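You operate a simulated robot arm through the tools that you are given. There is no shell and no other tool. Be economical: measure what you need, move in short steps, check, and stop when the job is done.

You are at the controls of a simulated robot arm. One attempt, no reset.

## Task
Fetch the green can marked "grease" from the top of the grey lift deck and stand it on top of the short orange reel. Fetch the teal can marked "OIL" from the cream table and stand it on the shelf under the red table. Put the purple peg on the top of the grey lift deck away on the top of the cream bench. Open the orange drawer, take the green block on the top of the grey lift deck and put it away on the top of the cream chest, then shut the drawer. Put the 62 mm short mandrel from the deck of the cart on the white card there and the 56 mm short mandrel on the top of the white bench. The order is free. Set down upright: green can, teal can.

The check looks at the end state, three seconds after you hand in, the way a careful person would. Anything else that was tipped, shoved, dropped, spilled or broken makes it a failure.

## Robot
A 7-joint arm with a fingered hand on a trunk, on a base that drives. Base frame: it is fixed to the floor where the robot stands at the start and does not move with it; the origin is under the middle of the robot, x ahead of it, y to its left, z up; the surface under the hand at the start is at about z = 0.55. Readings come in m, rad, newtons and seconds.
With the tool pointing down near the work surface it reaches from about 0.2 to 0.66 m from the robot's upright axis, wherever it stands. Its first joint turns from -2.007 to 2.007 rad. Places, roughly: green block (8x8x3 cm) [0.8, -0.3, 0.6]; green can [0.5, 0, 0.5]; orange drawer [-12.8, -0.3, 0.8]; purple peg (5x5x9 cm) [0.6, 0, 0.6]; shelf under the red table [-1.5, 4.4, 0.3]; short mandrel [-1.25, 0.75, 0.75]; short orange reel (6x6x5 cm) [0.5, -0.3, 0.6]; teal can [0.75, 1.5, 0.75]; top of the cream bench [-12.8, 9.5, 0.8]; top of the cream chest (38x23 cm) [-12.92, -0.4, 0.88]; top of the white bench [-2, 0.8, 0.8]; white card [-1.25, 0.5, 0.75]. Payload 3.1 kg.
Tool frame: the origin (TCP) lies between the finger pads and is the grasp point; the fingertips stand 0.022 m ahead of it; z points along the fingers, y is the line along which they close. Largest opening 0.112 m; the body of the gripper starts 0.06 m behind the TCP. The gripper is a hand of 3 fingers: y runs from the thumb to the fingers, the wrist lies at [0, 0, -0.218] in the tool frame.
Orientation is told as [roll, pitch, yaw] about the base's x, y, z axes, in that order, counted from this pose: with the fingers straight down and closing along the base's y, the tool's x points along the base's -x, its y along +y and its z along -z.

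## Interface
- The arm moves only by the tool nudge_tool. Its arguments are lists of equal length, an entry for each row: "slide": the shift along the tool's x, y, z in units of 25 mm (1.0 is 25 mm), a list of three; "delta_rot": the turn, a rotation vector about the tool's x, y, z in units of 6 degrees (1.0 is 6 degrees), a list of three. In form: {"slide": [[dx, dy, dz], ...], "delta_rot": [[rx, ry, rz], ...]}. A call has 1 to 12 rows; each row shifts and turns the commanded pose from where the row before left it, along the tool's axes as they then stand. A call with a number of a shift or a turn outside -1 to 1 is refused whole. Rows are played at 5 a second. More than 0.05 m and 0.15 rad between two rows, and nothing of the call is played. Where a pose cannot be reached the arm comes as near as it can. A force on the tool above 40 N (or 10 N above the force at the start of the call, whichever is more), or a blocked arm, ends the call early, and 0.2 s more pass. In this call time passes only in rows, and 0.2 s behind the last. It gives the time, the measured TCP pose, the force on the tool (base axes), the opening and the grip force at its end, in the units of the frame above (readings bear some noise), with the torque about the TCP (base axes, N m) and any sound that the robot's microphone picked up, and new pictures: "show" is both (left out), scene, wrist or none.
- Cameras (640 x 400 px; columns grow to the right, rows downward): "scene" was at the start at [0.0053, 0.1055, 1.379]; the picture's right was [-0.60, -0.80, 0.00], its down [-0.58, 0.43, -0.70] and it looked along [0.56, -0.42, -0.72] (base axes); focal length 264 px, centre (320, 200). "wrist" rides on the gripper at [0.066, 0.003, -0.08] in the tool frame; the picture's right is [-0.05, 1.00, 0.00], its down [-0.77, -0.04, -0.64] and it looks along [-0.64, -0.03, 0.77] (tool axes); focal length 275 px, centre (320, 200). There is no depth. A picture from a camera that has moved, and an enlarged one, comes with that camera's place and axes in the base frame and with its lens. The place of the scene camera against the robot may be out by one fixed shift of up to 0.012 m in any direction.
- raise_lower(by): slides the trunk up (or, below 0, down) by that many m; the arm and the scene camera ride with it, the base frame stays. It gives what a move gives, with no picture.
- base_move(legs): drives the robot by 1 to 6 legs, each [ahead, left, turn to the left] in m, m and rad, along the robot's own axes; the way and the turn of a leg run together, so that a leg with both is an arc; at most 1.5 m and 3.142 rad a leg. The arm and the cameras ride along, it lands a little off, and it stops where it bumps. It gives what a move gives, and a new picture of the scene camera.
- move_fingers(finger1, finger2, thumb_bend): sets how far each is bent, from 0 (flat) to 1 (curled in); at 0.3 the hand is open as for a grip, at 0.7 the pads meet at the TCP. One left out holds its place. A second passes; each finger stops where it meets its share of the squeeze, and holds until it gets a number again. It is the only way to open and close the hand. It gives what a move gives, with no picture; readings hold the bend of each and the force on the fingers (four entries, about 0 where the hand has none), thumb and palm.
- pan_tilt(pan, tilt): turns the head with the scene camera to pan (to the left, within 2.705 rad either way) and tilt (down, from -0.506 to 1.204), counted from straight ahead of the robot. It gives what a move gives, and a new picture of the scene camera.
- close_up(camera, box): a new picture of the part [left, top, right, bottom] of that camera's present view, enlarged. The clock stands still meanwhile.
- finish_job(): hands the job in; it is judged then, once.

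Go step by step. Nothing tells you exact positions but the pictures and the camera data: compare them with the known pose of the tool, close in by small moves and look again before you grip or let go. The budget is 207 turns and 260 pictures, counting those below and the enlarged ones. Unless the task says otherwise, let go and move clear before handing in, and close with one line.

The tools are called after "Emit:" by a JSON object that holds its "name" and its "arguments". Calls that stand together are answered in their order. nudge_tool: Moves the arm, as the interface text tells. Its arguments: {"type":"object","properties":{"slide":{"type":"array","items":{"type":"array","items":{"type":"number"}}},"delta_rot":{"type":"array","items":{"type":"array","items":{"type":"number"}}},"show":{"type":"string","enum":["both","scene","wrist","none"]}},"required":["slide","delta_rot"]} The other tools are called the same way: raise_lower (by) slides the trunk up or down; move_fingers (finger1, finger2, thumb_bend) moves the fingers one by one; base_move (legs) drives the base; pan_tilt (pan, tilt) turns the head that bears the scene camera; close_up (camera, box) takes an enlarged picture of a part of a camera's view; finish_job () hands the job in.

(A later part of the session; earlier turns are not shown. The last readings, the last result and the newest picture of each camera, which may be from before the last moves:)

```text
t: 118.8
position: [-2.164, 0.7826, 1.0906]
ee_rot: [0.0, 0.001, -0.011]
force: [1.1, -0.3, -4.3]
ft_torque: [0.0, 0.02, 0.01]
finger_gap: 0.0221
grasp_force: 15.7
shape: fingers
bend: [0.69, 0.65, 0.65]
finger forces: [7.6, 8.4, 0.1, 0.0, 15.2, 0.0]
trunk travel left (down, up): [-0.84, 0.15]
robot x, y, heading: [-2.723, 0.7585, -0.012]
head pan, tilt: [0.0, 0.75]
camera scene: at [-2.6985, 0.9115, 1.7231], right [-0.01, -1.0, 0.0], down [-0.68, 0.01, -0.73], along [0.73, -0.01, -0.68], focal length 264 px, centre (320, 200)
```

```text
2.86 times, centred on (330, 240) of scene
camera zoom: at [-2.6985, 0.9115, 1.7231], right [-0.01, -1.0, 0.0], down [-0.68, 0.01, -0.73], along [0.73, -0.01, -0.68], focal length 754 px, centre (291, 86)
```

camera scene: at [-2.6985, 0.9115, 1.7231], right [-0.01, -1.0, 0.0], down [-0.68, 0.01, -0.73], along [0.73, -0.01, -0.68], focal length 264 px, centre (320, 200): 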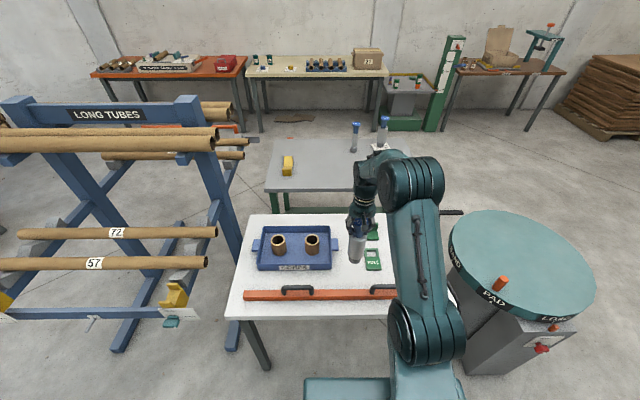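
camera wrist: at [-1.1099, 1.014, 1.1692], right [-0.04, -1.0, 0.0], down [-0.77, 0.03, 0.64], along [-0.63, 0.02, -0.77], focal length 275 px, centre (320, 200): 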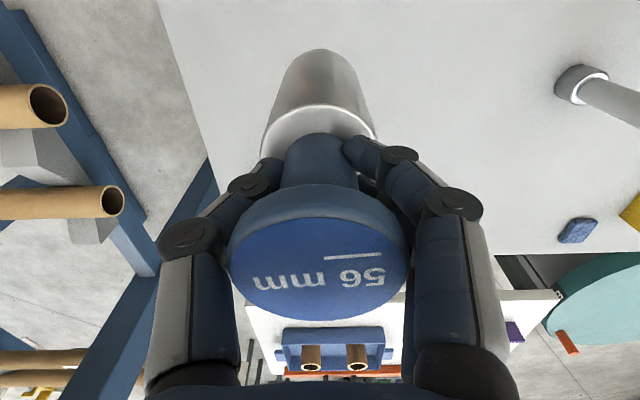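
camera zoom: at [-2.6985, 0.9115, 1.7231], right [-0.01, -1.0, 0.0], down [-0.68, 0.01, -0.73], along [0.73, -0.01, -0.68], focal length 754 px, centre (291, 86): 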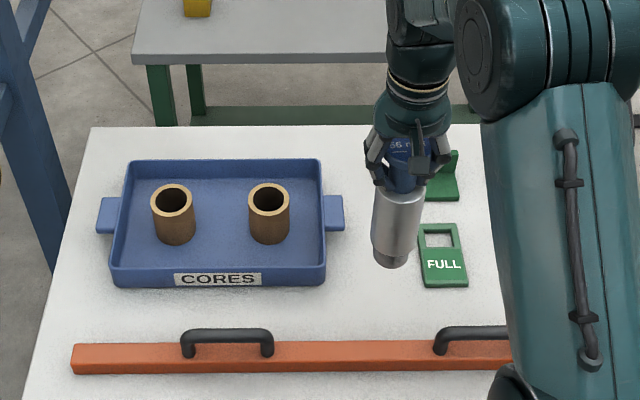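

The gap between the FULL tag and the tray is centred at y of about 0.782 and is about 0.13 m wide. I descend at (-2.12, 0.783).

Emit:
{"name": "nudge_tool", "arguments": {"slide": [[-0.9, 0, 0.4], [-0.86, 0, 0.8], [0, 0, 1], [0, 0, 1], [0, 0, 1], [0, 0, 1]], "delta_rot": [[0, 0, 0], [0, 0, 0], [0, 0, 0], [0, 0, 0], [0, 0, 0], [0, 0, 0]]}}

Emit:
{"name": "close_up", "arguments": {"camera": "scene", "box": [280, 180, 440, 300]}}

```text
t: 120.2
position: [-2.1219, 0.78, 0.96]
ee_rot: [0.0, 0.0, -0.01]
force: [-0.2, 0.0, -3.0]
ft_torque: [0.02, 0.01, -0.02]
finger_gap: 0.0217
grasp_force: 15.7
shape: fingers
bend: [0.69, 0.65, 0.65]
finger forces: [7.5, 8.6, 0.0, 0.1, 15.1, 0.0]
trunk travel left (down, up): [-0.84, 0.15]
robot x, y, heading: [-2.7257, 0.7552, -0.014]
head pan, tilt: [0.0, 0.75]
camera scene: at [-2.6975, 0.9118, 1.7231], right [-0.01, -1.0, 0.0], down [-0.68, 0.01, -0.73], along [0.73, -0.01, -0.68], focal length 264 px, centre (320, 200)
camera wrist: at [-2.1869, 0.7848, 1.0389], right [0.06, 1.0, 0.0], down [0.77, -0.04, 0.64], along [0.63, -0.04, -0.77], focal length 275 px, centre (320, 200)
```

scene: 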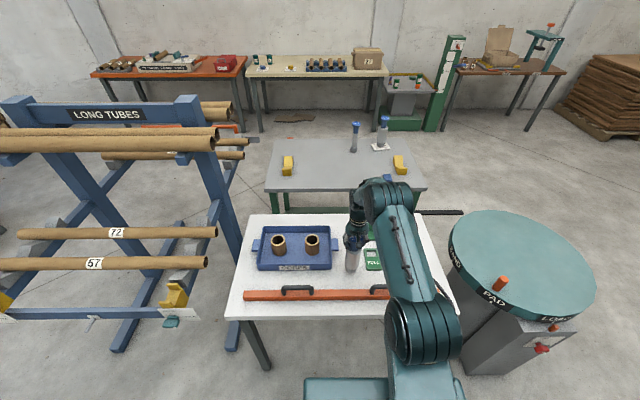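
wrist: 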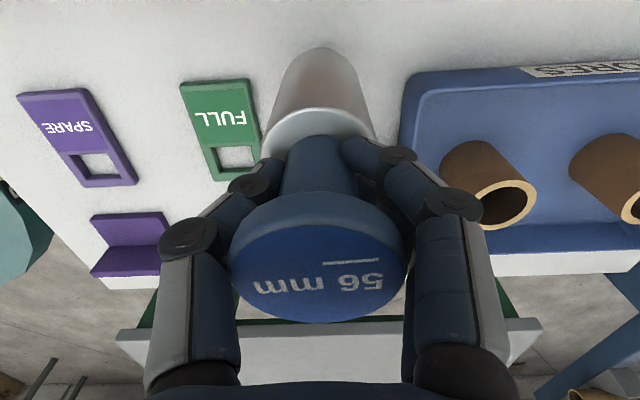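

```text
3.33 times, centred on (360, 240) of scene
camera zoom: at [-2.6975, 0.9118, 1.7231], right [-0.01, -1.0, 0.0], down [-0.68, 0.01, -0.73], along [0.73, -0.01, -0.68], focal length 880 px, centre (187, 67)
```

zoom: 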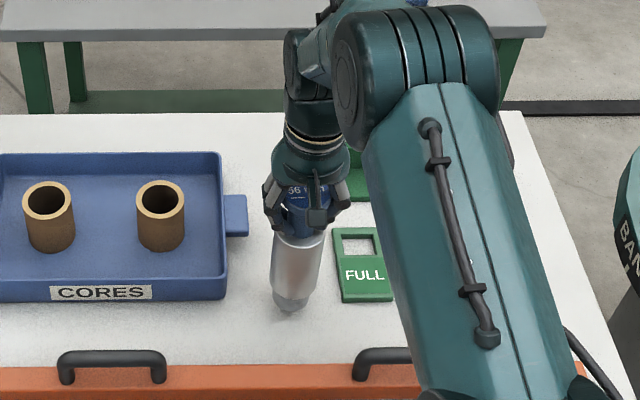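

Emit:
{"name": "nudge_tool", "arguments": {"slide": [[0, 0, 0.3], [0, 0, 0.3], [0, 0, 0.15]], "delta_rot": [[0, 0, 0], [0, 0, 0], [0, 0, 0]], "show": "none"}}

Emit:
{"name": "close_up", "arguments": {"camera": "scene", "box": [320, 220, 400, 290]}}

```text
t: 121.0
position: [-2.1201, 0.7814, 0.9418]
ee_rot: [0.001, 0.002, -0.01]
force: [-1.0, 0.0, -4.0]
ft_torque: [-0.03, 0.0, 0.01]
finger_gap: 0.022
grasp_force: 15.6
shape: fingers
bend: [0.69, 0.65, 0.65]
finger forces: [7.4, 8.6, 0.1, 0.0, 15.2, 0.0]
trunk travel left (down, up): [-0.84, 0.15]
robot x, y, heading: [-2.7236, 0.7602, -0.014]
head pan, tilt: [0.0, 0.75]
```

```text
5.71 times, centred on (360, 255) of scene
camera zoom: at [-2.698, 0.9115, 1.7231], right [-0.01, -1.0, 0.0], down [-0.68, 0.01, -0.73], along [0.73, -0.01, -0.68], focal length 1508 px, centre (91, -114)
```

zoom: 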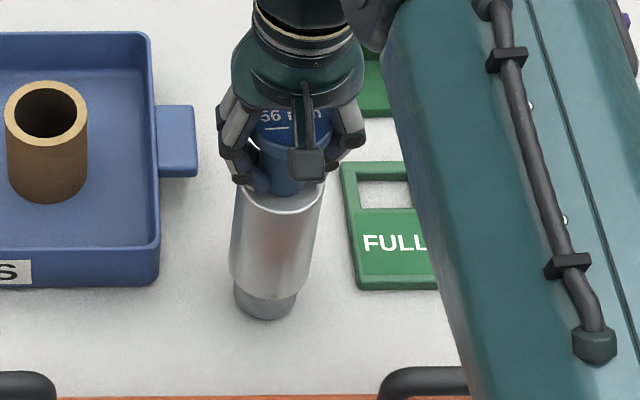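

Emit:
{"name": "nudge_tool", "arguments": {"slide": [[0, 0, 0.08], [0, 0, 0.08]], "delta_rot": [[0, 0, 0], [0, 0, 0]], "show": "none"}}

```text
t: 121.6
position: [-2.121, 0.7824, 0.9394]
ee_rot: [-0.001, 0.0, -0.009]
force: [-1.0, 0.7, 0.6]
ft_torque: [-0.01, -0.01, 0.01]
finger_gap: 0.0216
grasp_force: 16.5
shape: fingers
bend: [0.69, 0.66, 0.65]
finger forces: [8.0, 8.9, 0.0, 0.0, 16.2, 0.0]
trunk travel left (down, up): [-0.84, 0.15]
robot x, y, heading: [-2.7237, 0.7614, -0.014]
head pan, tilt: [0.0, 0.75]
```

Contact made: the bench is at the same height as the cart. I release and rise.

Emit:
{"name": "move_fingers", "arguments": {"finger1": 0.3, "finger2": 0.3, "thumb_bend": 0.3}}

Emit:
{"name": "nudge_tool", "arguments": {"slide": [[0, 0, -0.6], [0, 0, -1], [0, 0, -1], [0, 0, -1], [0, 0, -1], [0.6, 0, -1], [1, 0, -1], [1, 0, 0]], "delta_rot": [[0, 0, 0], [0, 0, 0], [0, 0, 0], [0, 0, 0], [0, 0, 0], [0, 0, 0], [0, 0, 0], [0, 0, 0]]}}

```text
t: 122.6
position: [-2.121, 0.7833, 0.9384]
ee_rot: [0.001, 0.001, -0.01]
force: [-0.1, 0.8, -0.6]
ft_torque: [-0.03, -0.01, -0.01]
finger_gap: 0.1111
grasp_force: 0.1
shape: fingers
bend: [0.3, 0.3, 0.3]
finger forces: [0.0, 0.1, 0.0, 0.0, 0.1, 0.0]
trunk travel left (down, up): [-0.84, 0.15]
robot x, y, heading: [-2.7244, 0.7622, -0.013]
head pan, tilt: [0.0, 0.75]
```

```text
t: 124.4
position: [-2.1858, 0.7845, 1.1034]
ee_rot: [0.0, 0.0, -0.012]
force: [-0.3, -0.1, 0.5]
ft_torque: [-0.01, -0.02, 0.01]
finger_gap: 0.1111
grasp_force: 0.1
shape: fingers
bend: [0.3, 0.3, 0.3]
finger forces: [0.0, 0.0, 0.0, 0.1, 0.1, 0.0]
trunk travel left (down, up): [-0.84, 0.15]
robot x, y, heading: [-2.7247, 0.759, -0.016]
head pan, tilt: [0.0, 0.75]
camera scene: at [-2.6993, 0.9114, 1.7232], right [-0.01, -1.0, 0.0], down [-0.68, 0.01, -0.73], along [0.73, -0.01, -0.68], focal length 264 px, centre (320, 200)
camera wrist: at [-2.2514, 0.7875, 1.1817], right [0.06, 1.0, 0.0], down [0.77, -0.04, 0.64], along [0.63, -0.04, -0.77], focal length 275 px, centre (320, 200)
```

scene: 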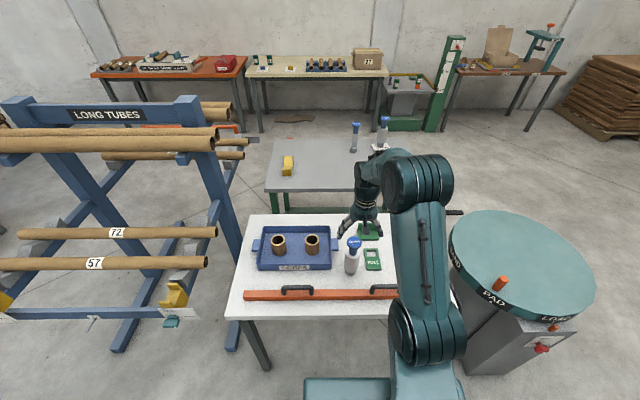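
wrist: 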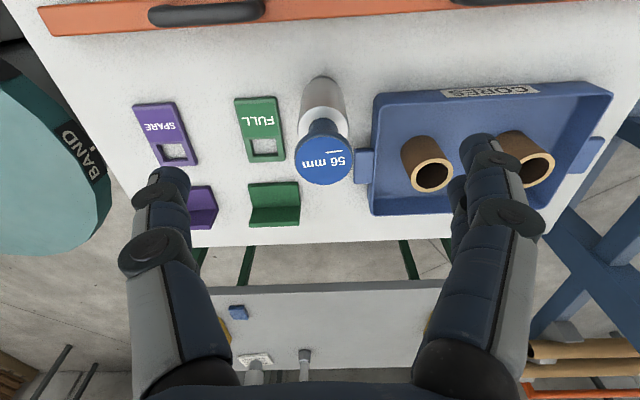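

The 56 mm mandrel stands on the white bench. While here, I survey the hall behind me.

Emit:
{"name": "base_move", "arguments": {"legs": [[-0.25, 0, 0]]}}

Emit:
{"name": "pan_tilt", "arguments": {"pan": 1.3, "tilt": 0.3}}

Emit:
{"name": "pan_tilt", "arguments": {"pan": 2.5, "tilt": 0.3}}

Emit:
{"name": "pan_tilt", "arguments": {"pan": -2.5, "tilt": 0.3}}

```text
t: 126.2
position: [-2.4376, 0.7858, 1.1045]
ee_rot: [0.001, 0.0, -0.014]
force: [0.3, -0.8, 0.2]
ft_torque: [0.0, -0.03, 0.02]
finger_gap: 0.1114
grasp_force: 0.1
shape: fingers
bend: [0.3, 0.3, 0.3]
finger forces: [0.0, 0.1, 0.0, 0.0, 0.0, 0.0]
trunk travel left (down, up): [-0.84, 0.15]
robot x, y, heading: [-2.976, 0.7613, -0.012]
head pan, tilt: [0.0, 0.75]
camera scene: at [-2.9496, 0.9144, 1.7232], right [-0.01, -1.0, 0.0], down [-0.68, 0.01, -0.73], along [0.73, -0.01, -0.68], focal length 264 px, centre (320, 200)
```

scene: 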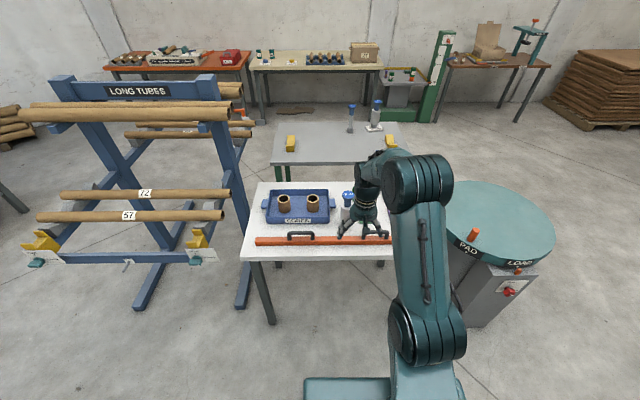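

```text
t: 127.7
position: [-2.4361, 0.7861, 1.1017]
ee_rot: [-0.001, -0.001, -0.012]
force: [0.3, 0.0, 0.0]
ft_torque: [0.02, -0.02, -0.02]
finger_gap: 0.1113
grasp_force: 0.1
shape: fingers
bend: [0.3, 0.3, 0.3]
finger forces: [0.0, 0.0, 0.0, 0.0, 0.0, 0.0]
trunk travel left (down, up): [-0.84, 0.15]
robot x, y, heading: [-2.9773, 0.7601, -0.014]
head pan, tilt: [1.3, 0.3]
camera scene: at [-3.0062, 1.0051, 1.7635], right [0.96, -0.28, 0.0], down [-0.08, -0.28, -0.96], along [0.27, 0.92, -0.3], focal length 264 px, centre (320, 200)
```

scene: 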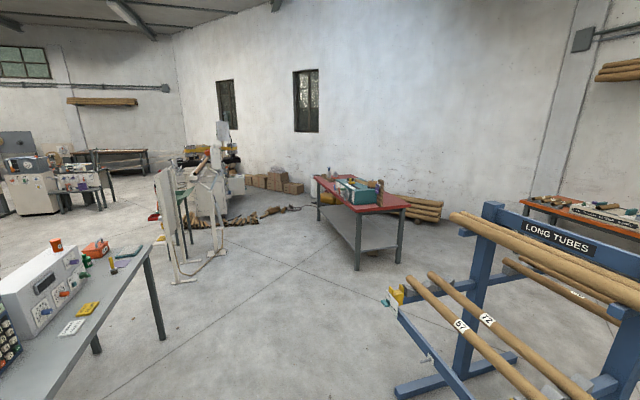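

```text
t: 129.1
position: [-2.4363, 0.7868, 1.1027]
ee_rot: [0.001, 0.0, -0.013]
force: [-1.0, -0.9, 0.5]
ft_torque: [0.0, 0.02, 0.0]
finger_gap: 0.1114
grasp_force: 0.0
shape: fingers
bend: [0.3, 0.3, 0.3]
finger forces: [0.0, 0.1, 0.0, 0.0, 0.0, 0.1]
trunk travel left (down, up): [-0.84, 0.15]
robot x, y, heading: [-2.977, 0.7619, -0.007]
head pan, tilt: [2.499, 0.3]
camera scene: at [-3.1065, 0.9724, 1.7635], right [0.61, 0.79, 0.0], down [0.23, -0.18, -0.96], along [-0.76, 0.58, -0.3], focal length 264 px, centre (320, 200)
```

scene: 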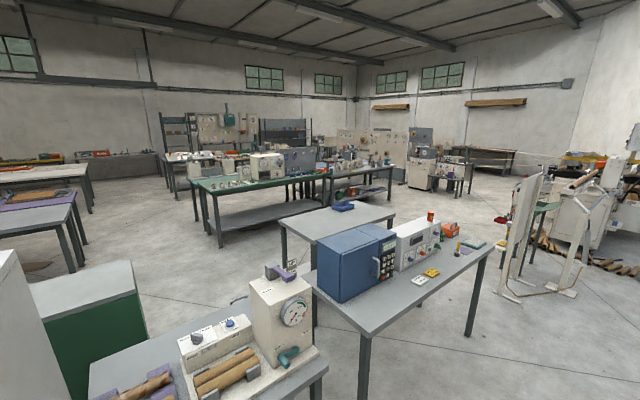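

```text
t: 133.0
position: [-2.4368, 0.7864, 1.103]
ee_rot: [0.001, 0.0, -0.012]
force: [-0.6, 0.3, -0.1]
ft_torque: [-0.02, -0.03, 0.0]
finger_gap: 0.1108
grasp_force: 0.1
shape: fingers
bend: [0.3, 0.3, 0.3]
finger forces: [0.1, 0.0, 0.0, 0.0, 0.0, 0.1]
trunk travel left (down, up): [-0.84, 0.15]
robot x, y, heading: [-2.9778, 0.7638, -0.004]
head pan, tilt: [-2.499, 0.3]
camera scene: at [-3.1079, 0.8604, 1.7635], right [-0.59, 0.81, 0.0], down [0.24, 0.17, -0.96], along [-0.77, -0.56, -0.3], focal length 264 px, centre (320, 200)
```

scene: 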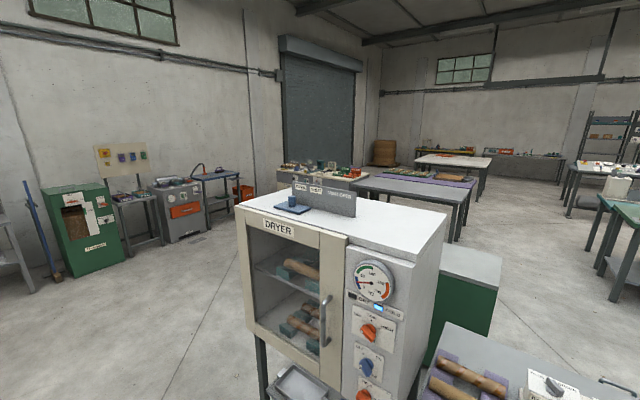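

The hall is mapped roughly. Next is the teal can, so I return around the drum to the front of the cream table.

Emit:
{"name": "base_move", "arguments": {"legs": [[0, -0.85, 0], [0, -0.8, 0], [1.4, 0, 0.012], [1.2, 0, 0], [0, 1.2, 0], [0, 1.1, 0]]}}

Emit:
{"name": "pan_tilt", "arguments": {"pan": 0.3, "tilt": 0.75}}

```text
t: 164.4
position: [0.0983, 1.4885, 1.1027]
ee_rot: [0.001, 0.0, -0.008]
force: [0.5, -0.1, -0.2]
ft_torque: [-0.02, 0.02, -0.03]
finger_gap: 0.1114
grasp_force: 0.0
shape: fingers
bend: [0.3, 0.3, 0.3]
finger forces: [0.0, 0.0, 0.1, 0.0, 0.0, 0.1]
trunk travel left (down, up): [-0.84, 0.15]
robot x, y, heading: [-0.4427, 1.4602, -0.014]
head pan, tilt: [-2.499, 0.3]
camera scene: at [-0.5736, 1.56, 1.7635], right [-0.59, 0.81, 0.0], down [0.24, 0.17, -0.96], along [-0.77, -0.57, -0.3], focal length 264 px, centre (320, 200)
```

scene: 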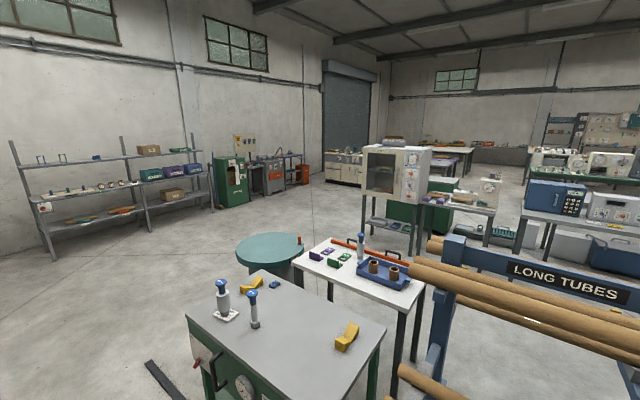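

```text
t: 166.9
position: [0.097, 1.4881, 1.1034]
ee_rot: [-0.001, -0.001, -0.009]
force: [-0.7, -0.5, -0.7]
ft_torque: [0.03, 0.02, -0.02]
finger_gap: 0.111
grasp_force: 0.0
shape: fingers
bend: [0.3, 0.3, 0.3]
finger forces: [0.0, 0.0, 0.1, 0.0, 0.0, 0.0]
trunk travel left (down, up): [-0.84, 0.15]
robot x, y, heading: [-0.4437, 1.4592, -0.007]
head pan, tilt: [0.3, 0.75]
camera scene: at [-0.419, 1.639, 1.7232], right [0.29, -0.96, 0.0], down [-0.65, -0.2, -0.73], along [0.7, 0.21, -0.68], focal length 264 px, centre (320, 200)
```

scene: 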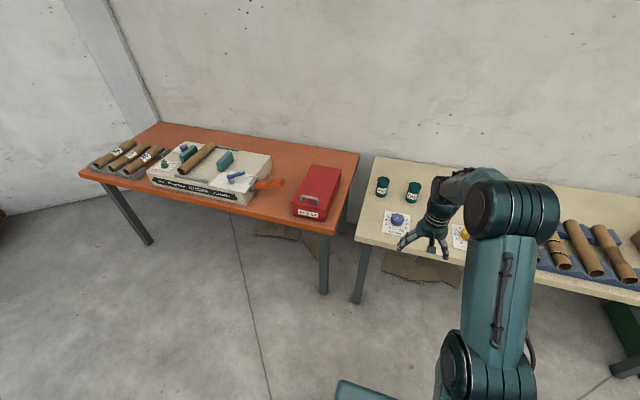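

Emit:
{"name": "close_up", "arguments": {"camera": "scene", "box": [360, 160, 440, 240]}}

```text
5.00 times, centred on (400, 200) of scene
camera zoom: at [-0.419, 1.639, 1.7232], right [0.29, -0.96, 0.0], down [-0.65, -0.2, -0.73], along [0.7, 0.21, -0.68], focal length 1319 px, centre (-80, 200)
```

zoom: 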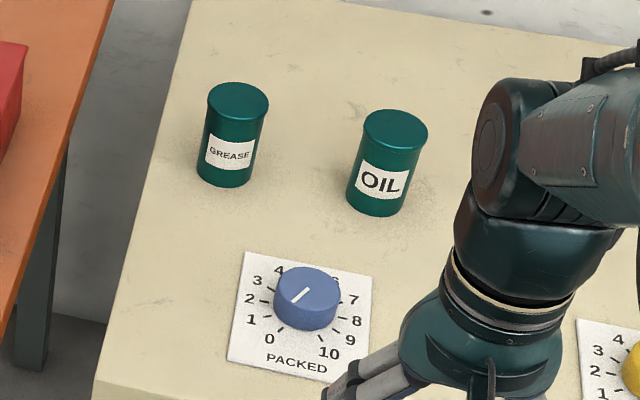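

The OIL can is the right-hand one, at about (0.73, 1.465). It needs a tilted grasp to reach it (and later to fit the shelf), so I drive forward to the table edge.

Emit:
{"name": "base_move", "arguments": {"legs": [[0.4, 0, 0.01]]}}

Emit:
{"name": "nudge_tool", "arguments": {"slide": [[0, 0, 0], [0, 0, 0], [0, 0, 0], [0, 0, 0], [0, 0, 0], [0, 0, 0], [0, 0, 0], [0, 0, 0], [0, 0, 0]], "delta_rot": [[0, -0.9, 0], [0, -0.9, 0], [0, -0.9, 0], [0, -0.9, 0], [0, -0.9, 0], [0, -0.9, 0], [0, -0.9, 0], [0, -0.9, 0], [0, -0.9, 0]]}}

```text
t: 169.4
position: [0.5019, 1.4861, 1.1028]
ee_rot: [-0.002, 0.0, -0.005]
force: [-0.5, -0.1, 0.4]
ft_torque: [-0.03, -0.03, 0.0]
finger_gap: 0.1111
grasp_force: 0.0
shape: fingers
bend: [0.3, 0.3, 0.3]
finger forces: [0.0, 0.0, 0.0, 0.0, 0.0, 0.0]
trunk travel left (down, up): [-0.84, 0.15]
robot x, y, heading: [-0.034, 1.4574, -0.007]
head pan, tilt: [0.3, 0.75]
camera scene: at [-0.0148, 1.6362, 1.7232], right [0.29, -0.96, 0.0], down [-0.65, -0.2, -0.73], along [0.7, 0.21, -0.68], focal length 264 px, centre (320, 200)
```

scene: 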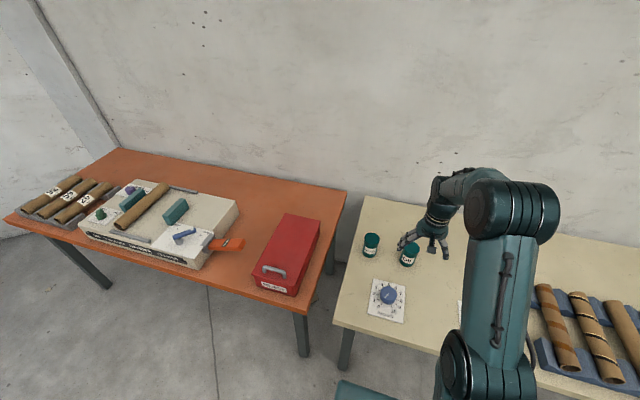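

```text
t: 171.4
position: [0.5064, 1.489, 1.1031]
ee_rot: [-0.001, -0.85, -0.003]
force: [-0.8, -0.4, 0.2]
ft_torque: [-0.02, 0.02, -0.02]
finger_gap: 0.1113
grasp_force: 0.1
shape: fingers
bend: [0.3, 0.3, 0.3]
finger forces: [0.1, 0.0, 0.0, 0.0, 0.1, 0.1]
out of reach, approached as far as the arm can: row 6
trunk travel left (down, up): [-0.84, 0.15]
robot x, y, heading: [-0.0369, 1.4596, -0.005]
head pan, tilt: [0.3, 0.75]
camera scene: at [-0.0147, 1.6369, 1.7231], right [0.29, -0.96, 0.0], down [-0.65, -0.2, -0.73], along [0.7, 0.21, -0.68], focal length 264 px, centre (320, 200)
camera wrist: at [0.4032, 1.4919, 1.1046], right [0.04, 1.0, 0.03], down [0.03, -0.03, 1.0], along [1.0, -0.04, -0.03], focal length 275 px, centre (320, 200)
```

scene: 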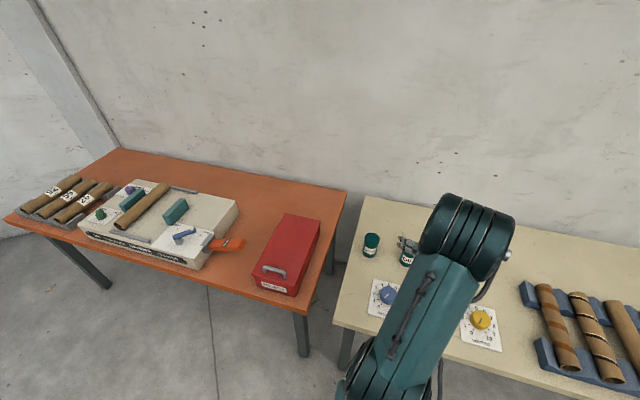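
wrist: 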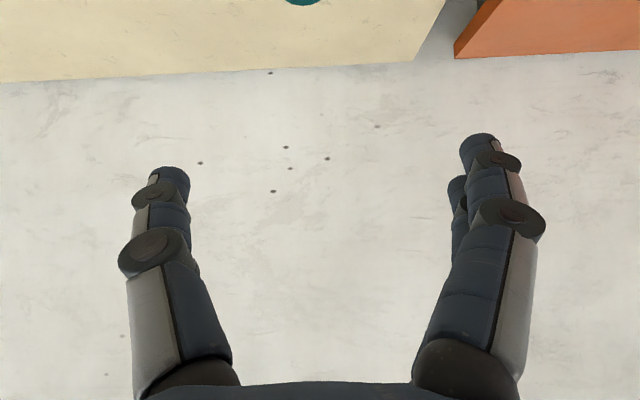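

Mid-can triangulates to about (0.72, 1.47, 0.80). I lower the trunk and look with the wrist camera.

Emit:
{"name": "raise_lower", "arguments": {"by": -0.2}}

Emit:
{"name": "close_up", "arguments": {"camera": "wrist", "box": [0, 0, 640, 400]}}

```text
t: 173.6
position: [0.5065, 1.487, 0.9035]
ee_rot: [-0.001, -0.849, -0.007]
force: [-0.8, -0.6, 0.6]
ft_torque: [0.0, -0.01, 0.0]
finger_gap: 0.1115
grasp_force: 0.1
shape: fingers
bend: [0.3, 0.3, 0.3]
finger forces: [0.0, 0.0, 0.0, 0.0, 0.1, 0.1]
trunk travel left (down, up): [-0.64, 0.35]
robot x, y, heading: [-0.0352, 1.4603, -0.005]
head pan, tilt: [0.3, 0.75]
```

```text
1.00 times, centred on (320, 200) of wrist (not enlarged: the box is as wide or as high as the picture)
camera zoom: at [0.4028, 1.4915, 0.9047], right [0.04, 1.0, 0.03], down [0.03, -0.04, 1.0], along [1.0, -0.04, -0.03], focal length 275 px, centre (320, 200)
```

zoom: 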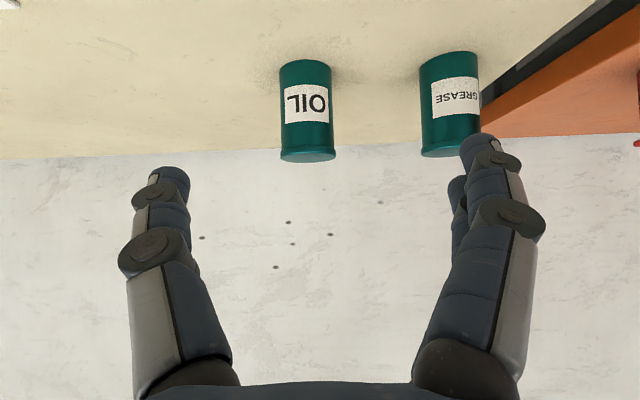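

The OIL can sits at about (0.714, 1.467), top z 0.845. I move to a waypoint up-and-behind it along the tool axis.

Emit:
{"name": "nudge_tool", "arguments": {"slide": [[-0.42, -0.133, 0.834], [-0.42, -0.133, 0.834], [-0.42, -0.133, 0.834], [-0.42, -0.133, 0.834], [-0.42, -0.133, 0.834], [-0.42, -0.133, 0.834]], "delta_rot": [[0, 0, 0], [0, 0, 0], [0, 0, 0], [0, 0, 0], [0, 0, 0], [0, 0, 0]]}}

```text
t: 175.0
position: [0.6435, 1.4655, 0.8636]
ee_rot: [-0.001, -0.847, -0.005]
force: [-0.1, -0.6, 0.2]
ft_torque: [-0.02, 0.0, 0.02]
finger_gap: 0.1115
grasp_force: 0.1
shape: fingers
bend: [0.3, 0.3, 0.3]
finger forces: [0.0, 0.0, 0.0, 0.0, 0.0, 0.0]
trunk travel left (down, up): [-0.64, 0.35]
robot x, y, heading: [-0.0396, 1.4616, -0.006]
head pan, tilt: [0.3, 0.75]
camera scene: at [-0.0141, 1.6359, 1.5232], right [0.29, -0.96, 0.0], down [-0.65, -0.2, -0.73], along [0.7, 0.21, -0.68], focal length 264 px, centre (320, 200)
camera wrist: at [0.5405, 1.4698, 0.8657], right [0.04, 1.0, 0.04], down [0.03, -0.04, 1.0], along [1.0, -0.04, -0.04], focal length 275 px, centre (320, 200)
```

scene: 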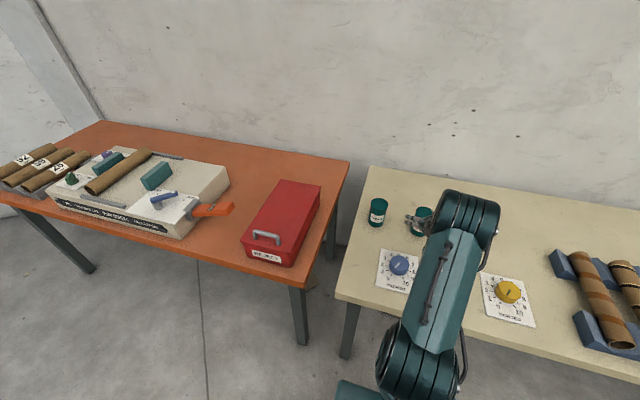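
wrist: 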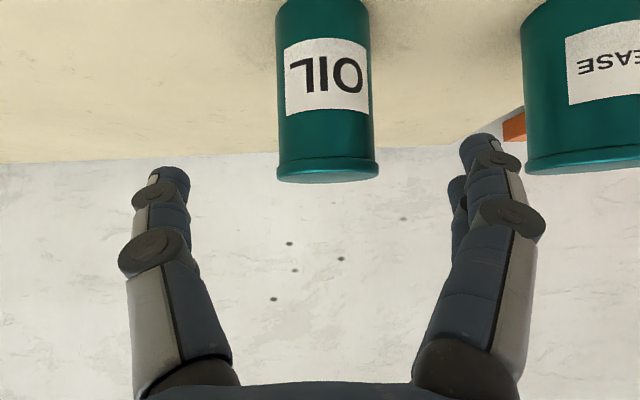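

Emit:
{"name": "nudge_tool", "arguments": {"slide": [[0.05, 0.03, 0.86], [0.05, 0.03, 0.86], [0.05, 0, 0.86], [0.05, 0, 0.86]], "delta_rot": [[0, 0, 0], [0, 0, 0], [0, 0, 0], [0, 0, 0]]}}

Emit:
{"name": "close_up", "arguments": {"camera": "scene", "box": [360, 170, 480, 290]}}

```text
t: 176.0
position: [0.7036, 1.4677, 0.8062]
ee_rot: [0.001, -0.85, -0.006]
force: [0.0, 0.3, 0.0]
ft_torque: [0.03, -0.03, 0.01]
finger_gap: 0.1112
grasp_force: 0.1
shape: fingers
bend: [0.3, 0.3, 0.3]
finger forces: [0.1, 0.0, 0.0, 0.0, 0.0, 0.0]
trunk travel left (down, up): [-0.64, 0.35]
robot x, y, heading: [-0.0366, 1.4578, 0.0]
head pan, tilt: [0.3, 0.75]
camera scene: at [-0.0143, 1.6361, 1.5232], right [0.29, -0.96, 0.0], down [-0.65, -0.2, -0.73], along [0.7, 0.21, -0.68], focal length 264 px, centre (320, 200)
camera wrist: at [0.5995, 1.4716, 0.8081], right [0.04, 1.0, 0.03], down [0.03, -0.04, 1.0], along [1.0, -0.04, -0.03], focal length 275 px, centre (320, 200)
```

scene: 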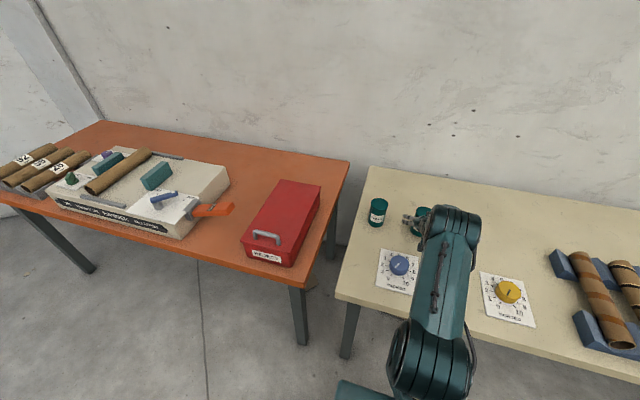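
wrist: 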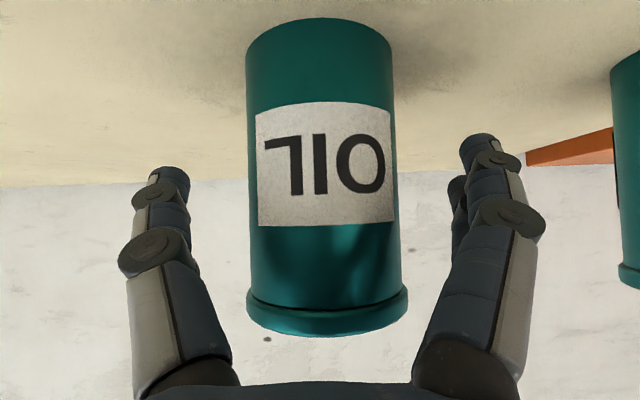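

```text
3.33 times, centred on (420, 230) of scene
camera zoom: at [-0.0143, 1.6361, 1.5232], right [0.29, -0.96, 0.0], down [-0.65, -0.2, -0.73], along [0.7, 0.21, -0.68], focal length 880 px, centre (-13, 100)
```

zoom: 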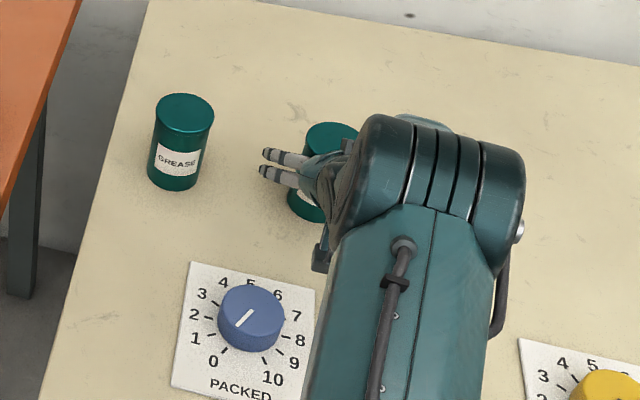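

Centred between the fingers. I close the hand and lift.

Emit:
{"name": "move_fingers", "arguments": {"finger1": 0.7, "finger2": 0.7, "thumb_bend": 0.7}}

Emit:
{"name": "raise_lower", "arguments": {"by": 0.12}}

Emit:
{"name": "close_up", "arguments": {"camera": "wrist", "box": [0, 0, 640, 400]}}

```text
t: 177.0
position: [0.7018, 1.4687, 0.8071]
ee_rot: [0.0, -0.847, -0.005]
force: [-0.4, 1.3, 0.0]
ft_torque: [0.07, -0.02, 0.01]
finger_gap: 0.0547
grasp_force: 17.6
shape: fingers
bend: [0.51, 0.52, 0.57]
finger forces: [9.1, 9.3, 0.0, 0.0, 17.1, 0.0]
trunk travel left (down, up): [-0.64, 0.35]
robot x, y, heading: [-0.0356, 1.4581, -0.007]
head pan, tilt: [0.3, 0.75]
```

```text
t: 178.5
position: [0.7019, 1.4672, 0.9258]
ee_rot: [-0.001, -0.846, -0.005]
force: [-0.7, -0.4, -2.2]
ft_torque: [0.0, 0.04, 0.07]
finger_gap: 0.0546
grasp_force: 17.6
shape: fingers
bend: [0.51, 0.52, 0.57]
finger forces: [8.6, 9.1, 0.1, 0.0, 17.0, 0.0]
trunk travel left (down, up): [-0.76, 0.23]
robot x, y, heading: [-0.0332, 1.4561, -0.007]
head pan, tilt: [0.3, 0.75]
```

```text
1.00 times, centred on (320, 200) of wrist (not enlarged: the box is as wide or as high as the picture)
camera zoom: at [0.5993, 1.4718, 0.928], right [0.04, 1.0, 0.03], down [0.03, -0.04, 1.0], along [1.0, -0.04, -0.04], focal length 275 px, centre (320, 200)
```

zoom: 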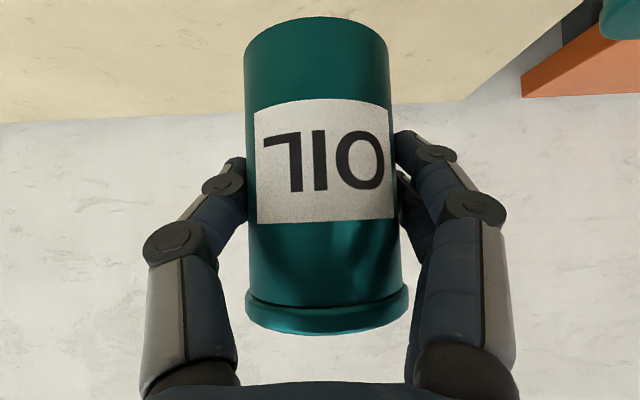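

The can is held upright. I back off and drive along the aisle toward the red table.

Emit:
{"name": "base_move", "arguments": {"legs": [[-0.5, 0, 0], [0, 1.0, 0], [0.15, 0.9, 0]]}}

Emit:
{"name": "pan_tilt", "arguments": {"pan": 1.5, "tilt": 0.6}}

```text
t: 190.6
position: [0.3716, 3.3887, 0.9265]
ee_rot: [-0.002, -0.846, 0.004]
force: [0.3, 0.0, -2.9]
ft_torque: [0.01, 0.02, 0.01]
finger_gap: 0.0545
grasp_force: 17.4
shape: fingers
bend: [0.51, 0.52, 0.57]
finger forces: [8.6, 9.0, 0.0, 0.1, 16.9, 0.0]
trunk travel left (down, up): [-0.76, 0.23]
robot x, y, heading: [-0.3714, 3.3733, 0.006]
head pan, tilt: [0.3, 0.75]
camera scene: at [-0.3468, 3.5518, 1.6431], right [0.3, -0.95, 0.0], down [-0.65, -0.2, -0.73], along [0.7, 0.22, -0.68], focal length 264 px, centre (320, 200)
```

scene: 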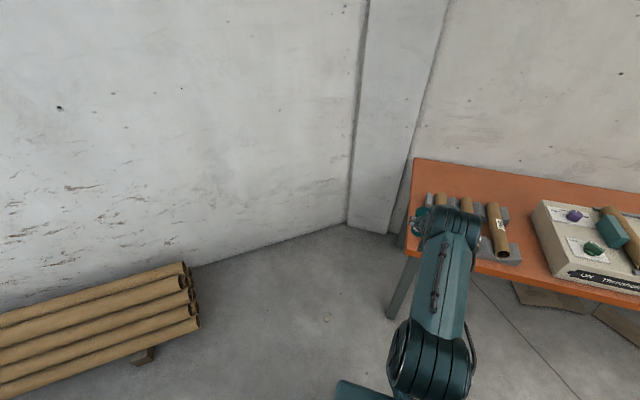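

```text
t: 192.0
position: [0.3725, 3.39, 0.9263]
ee_rot: [0.002, -0.847, 0.004]
force: [0.2, 0.7, -2.5]
ft_torque: [-0.01, -0.01, 0.01]
finger_gap: 0.0547
grasp_force: 17.5
shape: fingers
bend: [0.51, 0.52, 0.57]
finger forces: [8.6, 8.8, 0.0, 0.1, 17.0, 0.0]
trunk travel left (down, up): [-0.76, 0.23]
robot x, y, heading: [-0.3685, 3.3709, -0.005]
head pan, tilt: [1.499, 0.6]
camera scene: at [-0.4197, 3.6149, 1.656], right [1.0, -0.07, 0.0], down [-0.04, -0.56, -0.82], along [0.06, 0.82, -0.57], focal length 264 px, centre (320, 200)
```

scene: 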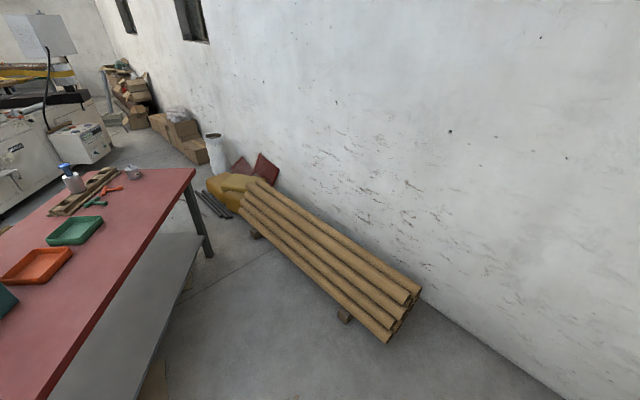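

I turn here to face the red table from its open long side, then slide to y of about 4.2.

Emit:
{"name": "base_move", "arguments": {"legs": [[0, 0, 3.14], [0, -0.8, 0]]}}

Emit:
{"name": "pan_tilt", "arguments": {"pan": 0.0, "tilt": 0.9}}

```text
t: 203.4
position: [-1.0263, 4.2258, 0.9263]
ee_rot: [-0.001, -0.847, 3.046]
force: [-0.6, 0.0, -3.3]
ft_torque: [-0.03, -0.03, 0.02]
finger_gap: 0.0543
grasp_force: 17.1
shape: fingers
bend: [0.51, 0.52, 0.57]
finger forces: [8.5, 8.8, 0.0, 0.1, 16.7, 0.1]
trunk travel left (down, up): [-0.76, 0.23]
robot x, y, heading: [-0.2893, 4.1669, 3.048]
head pan, tilt: [1.499, 0.6]
camera scene: at [-0.2598, 3.9253, 1.6561], right [-0.99, 0.17, 0.0], down [0.1, 0.56, -0.83], along [-0.14, -0.81, -0.56], focal length 264 px, centre (320, 200)
```

scene: 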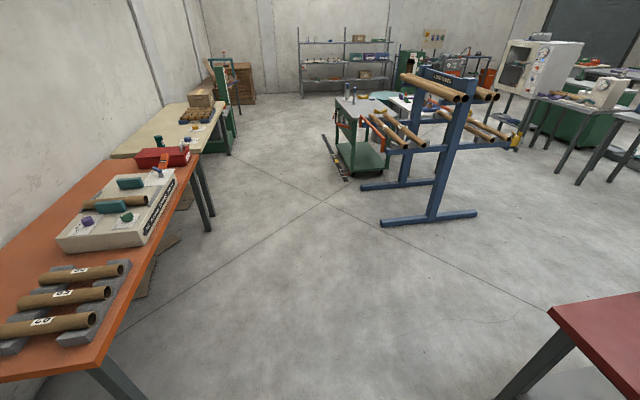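

```text
t: 205.0
position: [-1.0264, 4.2267, 0.9258]
ee_rot: [0.001, -0.847, 3.046]
force: [-0.2, -0.1, -2.2]
ft_torque: [-0.01, -0.02, -0.04]
finger_gap: 0.0542
grasp_force: 17.4
shape: fingers
bend: [0.51, 0.52, 0.57]
finger forces: [8.5, 8.8, 0.0, 0.1, 16.7, 0.0]
trunk travel left (down, up): [-0.76, 0.23]
robot x, y, heading: [-0.2895, 4.1711, 3.046]
head pan, tilt: [0.0, 0.901]
camera scene: at [-0.3202, 4.0193, 1.6312], right [0.1, 1.0, 0.0], down [0.78, -0.07, -0.62], along [-0.62, 0.06, -0.78], focal length 264 px, centre (320, 200)
```

scene: 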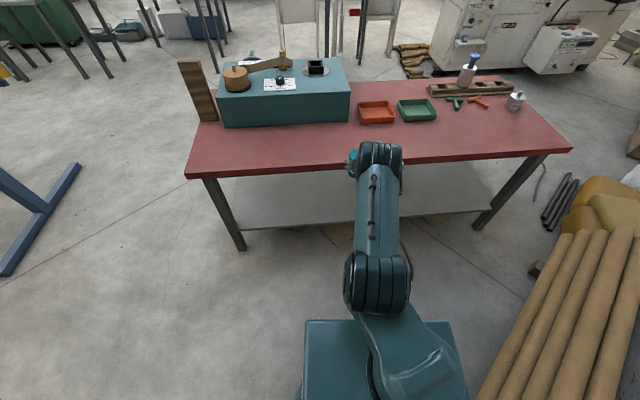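

The shelf front edge is at x of about -1.21 and the shelf looks empty. I straighten the heading and lower the trunk so that the can enters under the tabletop.

Emit:
{"name": "base_move", "arguments": {"legs": [[0, 0, 0.095]]}}

Emit:
{"name": "raise_lower", "arguments": {"by": -0.5}}

Emit:
{"name": "close_up", "arguments": {"camera": "wrist", "box": [0, 0, 640, 400]}}

Emit:
{"name": "close_up", "arguments": {"camera": "scene", "box": [160, 60, 560, 310]}}

```text
t: 205.9
position: [-1.0289, 4.155, 0.9261]
ee_rot: [-0.001, -0.845, -3.141]
force: [0.2, 1.3, -2.9]
ft_torque: [0.04, -0.04, 0.0]
finger_gap: 0.0544
grasp_force: 16.9
shape: fingers
bend: [0.51, 0.52, 0.57]
finger forces: [8.5, 8.9, 0.0, 0.1, 16.8, 0.0]
trunk travel left (down, up): [-0.76, 0.23]
robot x, y, heading: [-0.2899, 4.1714, 3.14]
head pan, tilt: [0.0, 0.901]
camera scene: at [-0.3054, 4.0167, 1.6312], right [0.0, 1.0, 0.0], down [0.78, 0.0, -0.62], along [-0.62, 0.0, -0.78], focal length 264 px, centre (320, 200)
```

scene: 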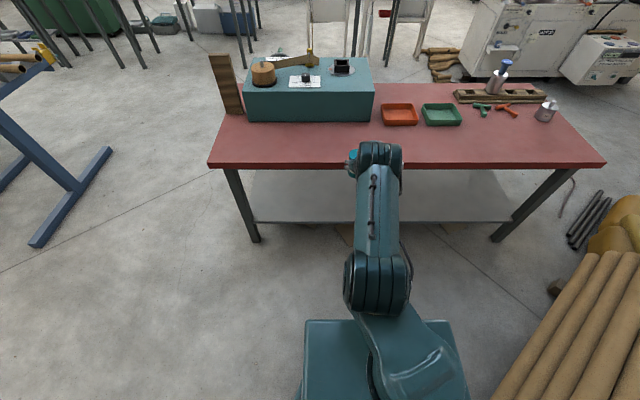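

```text
refused: -0.5 is not a number from -0.4 to 0.4
```

```text
1.00 times, centred on (320, 200) of wrist (not enlarged: the box is as wide or as high as the picture)
camera zoom: at [-0.9233, 4.1516, 0.9281], right [-0.03, -1.0, 0.03], down [-0.03, 0.04, 1.0], along [-1.0, 0.03, -0.04], focal length 275 px, centre (320, 200)
```

zoom: 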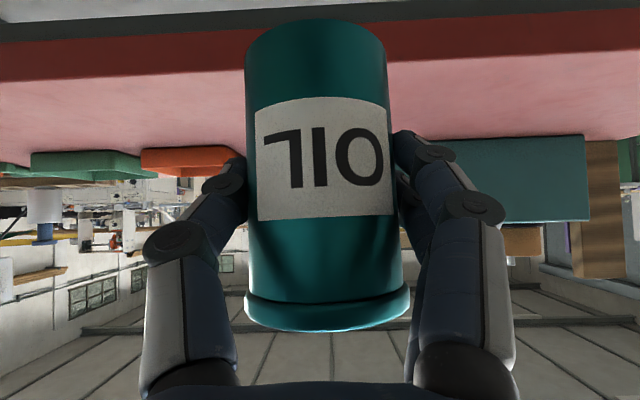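

```text
1.60 times, centred on (360, 185) of scene
camera zoom: at [-0.3054, 4.0167, 1.6312], right [0.0, 1.0, 0.0], down [0.78, 0.0, -0.62], along [-0.62, 0.0, -0.78], focal length 422 px, centre (256, 224)
```

zoom: 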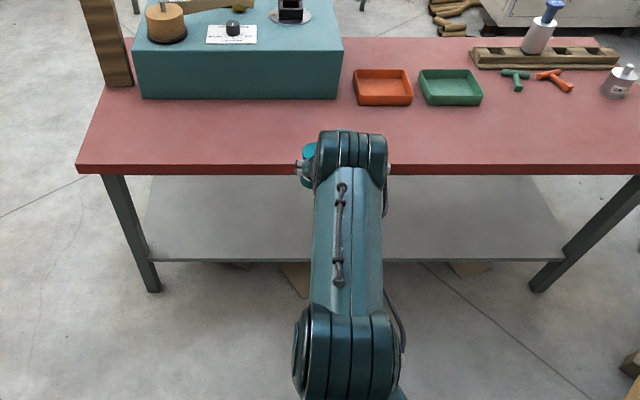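

Emit:
{"name": "raise_lower", "arguments": {"by": -0.3}}

Emit:
{"name": "raise_lower", "arguments": {"by": -0.2}}

Emit:
{"name": "close_up", "arguments": {"camera": "wrist", "box": [0, 0, 640, 400]}}

Emit:
{"name": "close_up", "arguments": {"camera": "scene", "box": [0, 0, 640, 400]}}

```text
t: 208.9
position: [-1.028, 4.1549, 0.6267]
ee_rot: [0.001, -0.845, -3.142]
force: [1.0, -0.5, -2.2]
ft_torque: [0.06, -0.04, 0.0]
finger_gap: 0.0544
grasp_force: 17.1
shape: fingers
bend: [0.51, 0.52, 0.57]
finger forces: [8.6, 8.9, 0.0, 0.0, 16.7, 0.0]
trunk travel left (down, up): [-0.46, 0.53]
robot x, y, heading: [-0.2898, 4.1703, 3.139]
head pan, tilt: [0.0, 0.901]
```

```text
t: 211.1
position: [-1.0288, 4.1549, 0.4266]
ee_rot: [0.001, -0.847, -3.141]
force: [0.1, 0.5, -2.9]
ft_torque: [0.0, -0.04, 0.01]
finger_gap: 0.0546
grasp_force: 17.0
shape: fingers
bend: [0.51, 0.52, 0.57]
finger forces: [8.5, 8.9, 0.1, 0.0, 16.8, 0.0]
trunk travel left (down, up): [-0.26, 0.73]
robot x, y, heading: [-0.2889, 4.1714, 3.145]
head pan, tilt: [0.0, 0.901]
```

```text
1.00 times, centred on (320, 200) of wrist (not enlarged: the box is as wide or as high as the picture)
camera zoom: at [-0.9231, 4.1519, 0.4282], right [-0.03, -1.0, 0.03], down [-0.03, 0.04, 1.0], along [-1.0, 0.03, -0.04], focal length 275 px, centre (320, 200)
```

zoom: 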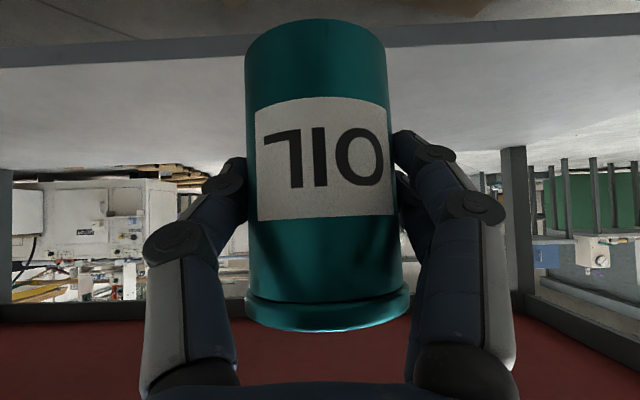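

```text
1.00 times, centred on (320, 200) of scene (not enlarged: the box is as wide or as high as the picture)
camera zoom: at [-0.3052, 4.0172, 1.1313], right [0.0, 1.0, 0.0], down [0.78, 0.0, -0.62], along [-0.62, 0.0, -0.78], focal length 264 px, centre (320, 200)
```

zoom: 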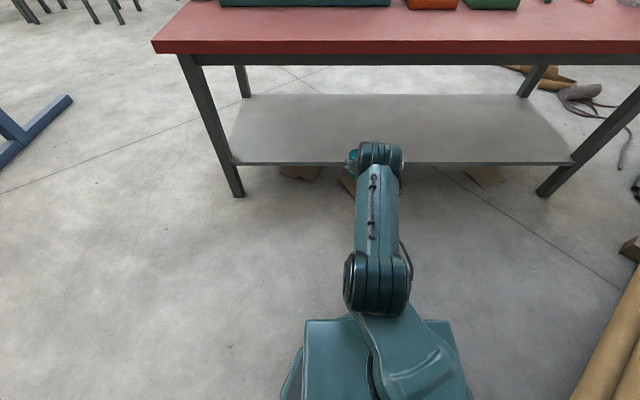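

The shelf top is at about z 0.28. I drive forward 0.30 m to bring the can over it.

Emit:
{"name": "base_move", "arguments": {"legs": [[0.3, 0, 0]]}}

Emit:
{"name": "close_up", "arguments": {"camera": "wrist", "box": [0, 0, 640, 400]}}

```text
t: 213.2
position: [-1.3268, 4.1565, 0.427]
ee_rot: [0.0, -0.846, 3.141]
force: [0.1, 0.2, -1.8]
ft_torque: [0.03, -0.03, 0.03]
finger_gap: 0.0544
grasp_force: 16.9
shape: fingers
bend: [0.51, 0.52, 0.57]
finger forces: [8.5, 8.9, 0.1, 0.0, 16.8, 0.1]
trunk travel left (down, up): [-0.26, 0.73]
robot x, y, heading: [-0.5878, 4.1714, 3.14]
head pan, tilt: [0.0, 0.901]
camera scene: at [-0.6032, 4.0174, 1.1312], right [0.0, 1.0, 0.0], down [0.78, 0.0, -0.62], along [-0.62, 0.0, -0.78], focal length 264 px, centre (320, 200)
```

scene: 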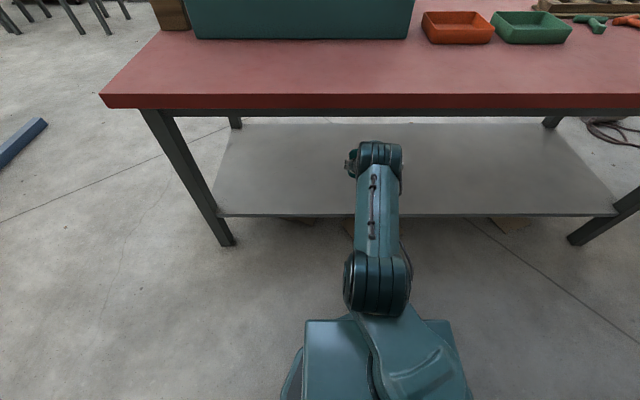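

```text
1.00 times, centred on (320, 200) of wrist (not enlarged: the box is as wide or as high as the picture)
camera zoom: at [-1.2208, 4.1525, 0.4281], right [-0.03, -1.0, 0.03], down [-0.03, 0.04, 1.0], along [-1.0, 0.03, -0.04], focal length 275 px, centre (320, 200)
```

zoom: 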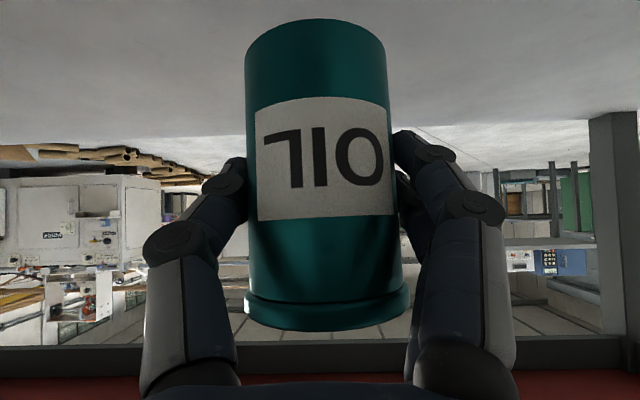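

Emit:
{"name": "raise_lower", "arguments": {"by": -0.075}}

Emit:
{"name": "close_up", "arguments": {"camera": "wrist", "box": [200, 0, 440, 150]}}

```text
t: 214.3
position: [-1.3252, 4.1552, 0.3512]
ee_rot: [0.001, -0.847, 3.141]
force: [0.3, 0.3, -3.0]
ft_torque: [0.0, -0.03, -0.01]
finger_gap: 0.054
grasp_force: 16.8
shape: fingers
bend: [0.51, 0.52, 0.57]
finger forces: [8.5, 8.9, 0.1, 0.0, 16.8, 0.1]
trunk travel left (down, up): [-0.185, 0.805]
robot x, y, heading: [-0.5885, 4.1684, 3.138]
head pan, tilt: [0.0, 0.901]
```

```text
2.67 times, centred on (320, 75) of wrist
camera zoom: at [-1.2208, 4.1525, 0.3531], right [-0.03, -1.0, 0.03], down [-0.03, 0.04, 1.0], along [-1.0, 0.03, -0.04], focal length 734 px, centre (320, 533)
```

zoom: 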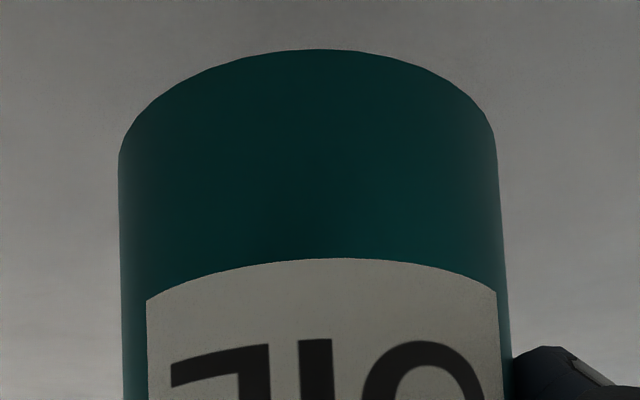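

Emit:
{"name": "raise_lower", "arguments": {"by": -0.01}}

Emit:
{"name": "raise_lower", "arguments": {"by": -0.004}}

```text
t: 214.9
position: [-1.3255, 4.1565, 0.3412]
ee_rot: [-0.001, -0.847, 3.143]
force: [0.7, 1.0, -2.2]
ft_torque: [-0.01, -0.03, 0.03]
finger_gap: 0.0543
grasp_force: 17.0
shape: fingers
bend: [0.51, 0.52, 0.57]
finger forces: [8.5, 8.9, 0.0, 0.0, 16.9, 0.1]
trunk travel left (down, up): [-0.175, 0.815]
robot x, y, heading: [-0.5859, 4.1712, 3.138]
head pan, tilt: [0.0, 0.901]
```

```text
t: 215.4
position: [-1.3255, 4.1561, 0.3379]
ee_rot: [0.0, -0.848, 3.142]
force: [0.1, -0.7, -2.3]
ft_torque: [-0.02, -0.04, -0.04]
finger_gap: 0.0544
grasp_force: 17.0
shape: fingers
bend: [0.51, 0.52, 0.57]
finger forces: [8.5, 8.9, 0.0, 0.0, 16.8, 0.0]
trunk travel left (down, up): [-0.171, 0.819]
robot x, y, heading: [-0.5874, 4.1701, 3.146]
head pan, tilt: [0.0, 0.901]
```

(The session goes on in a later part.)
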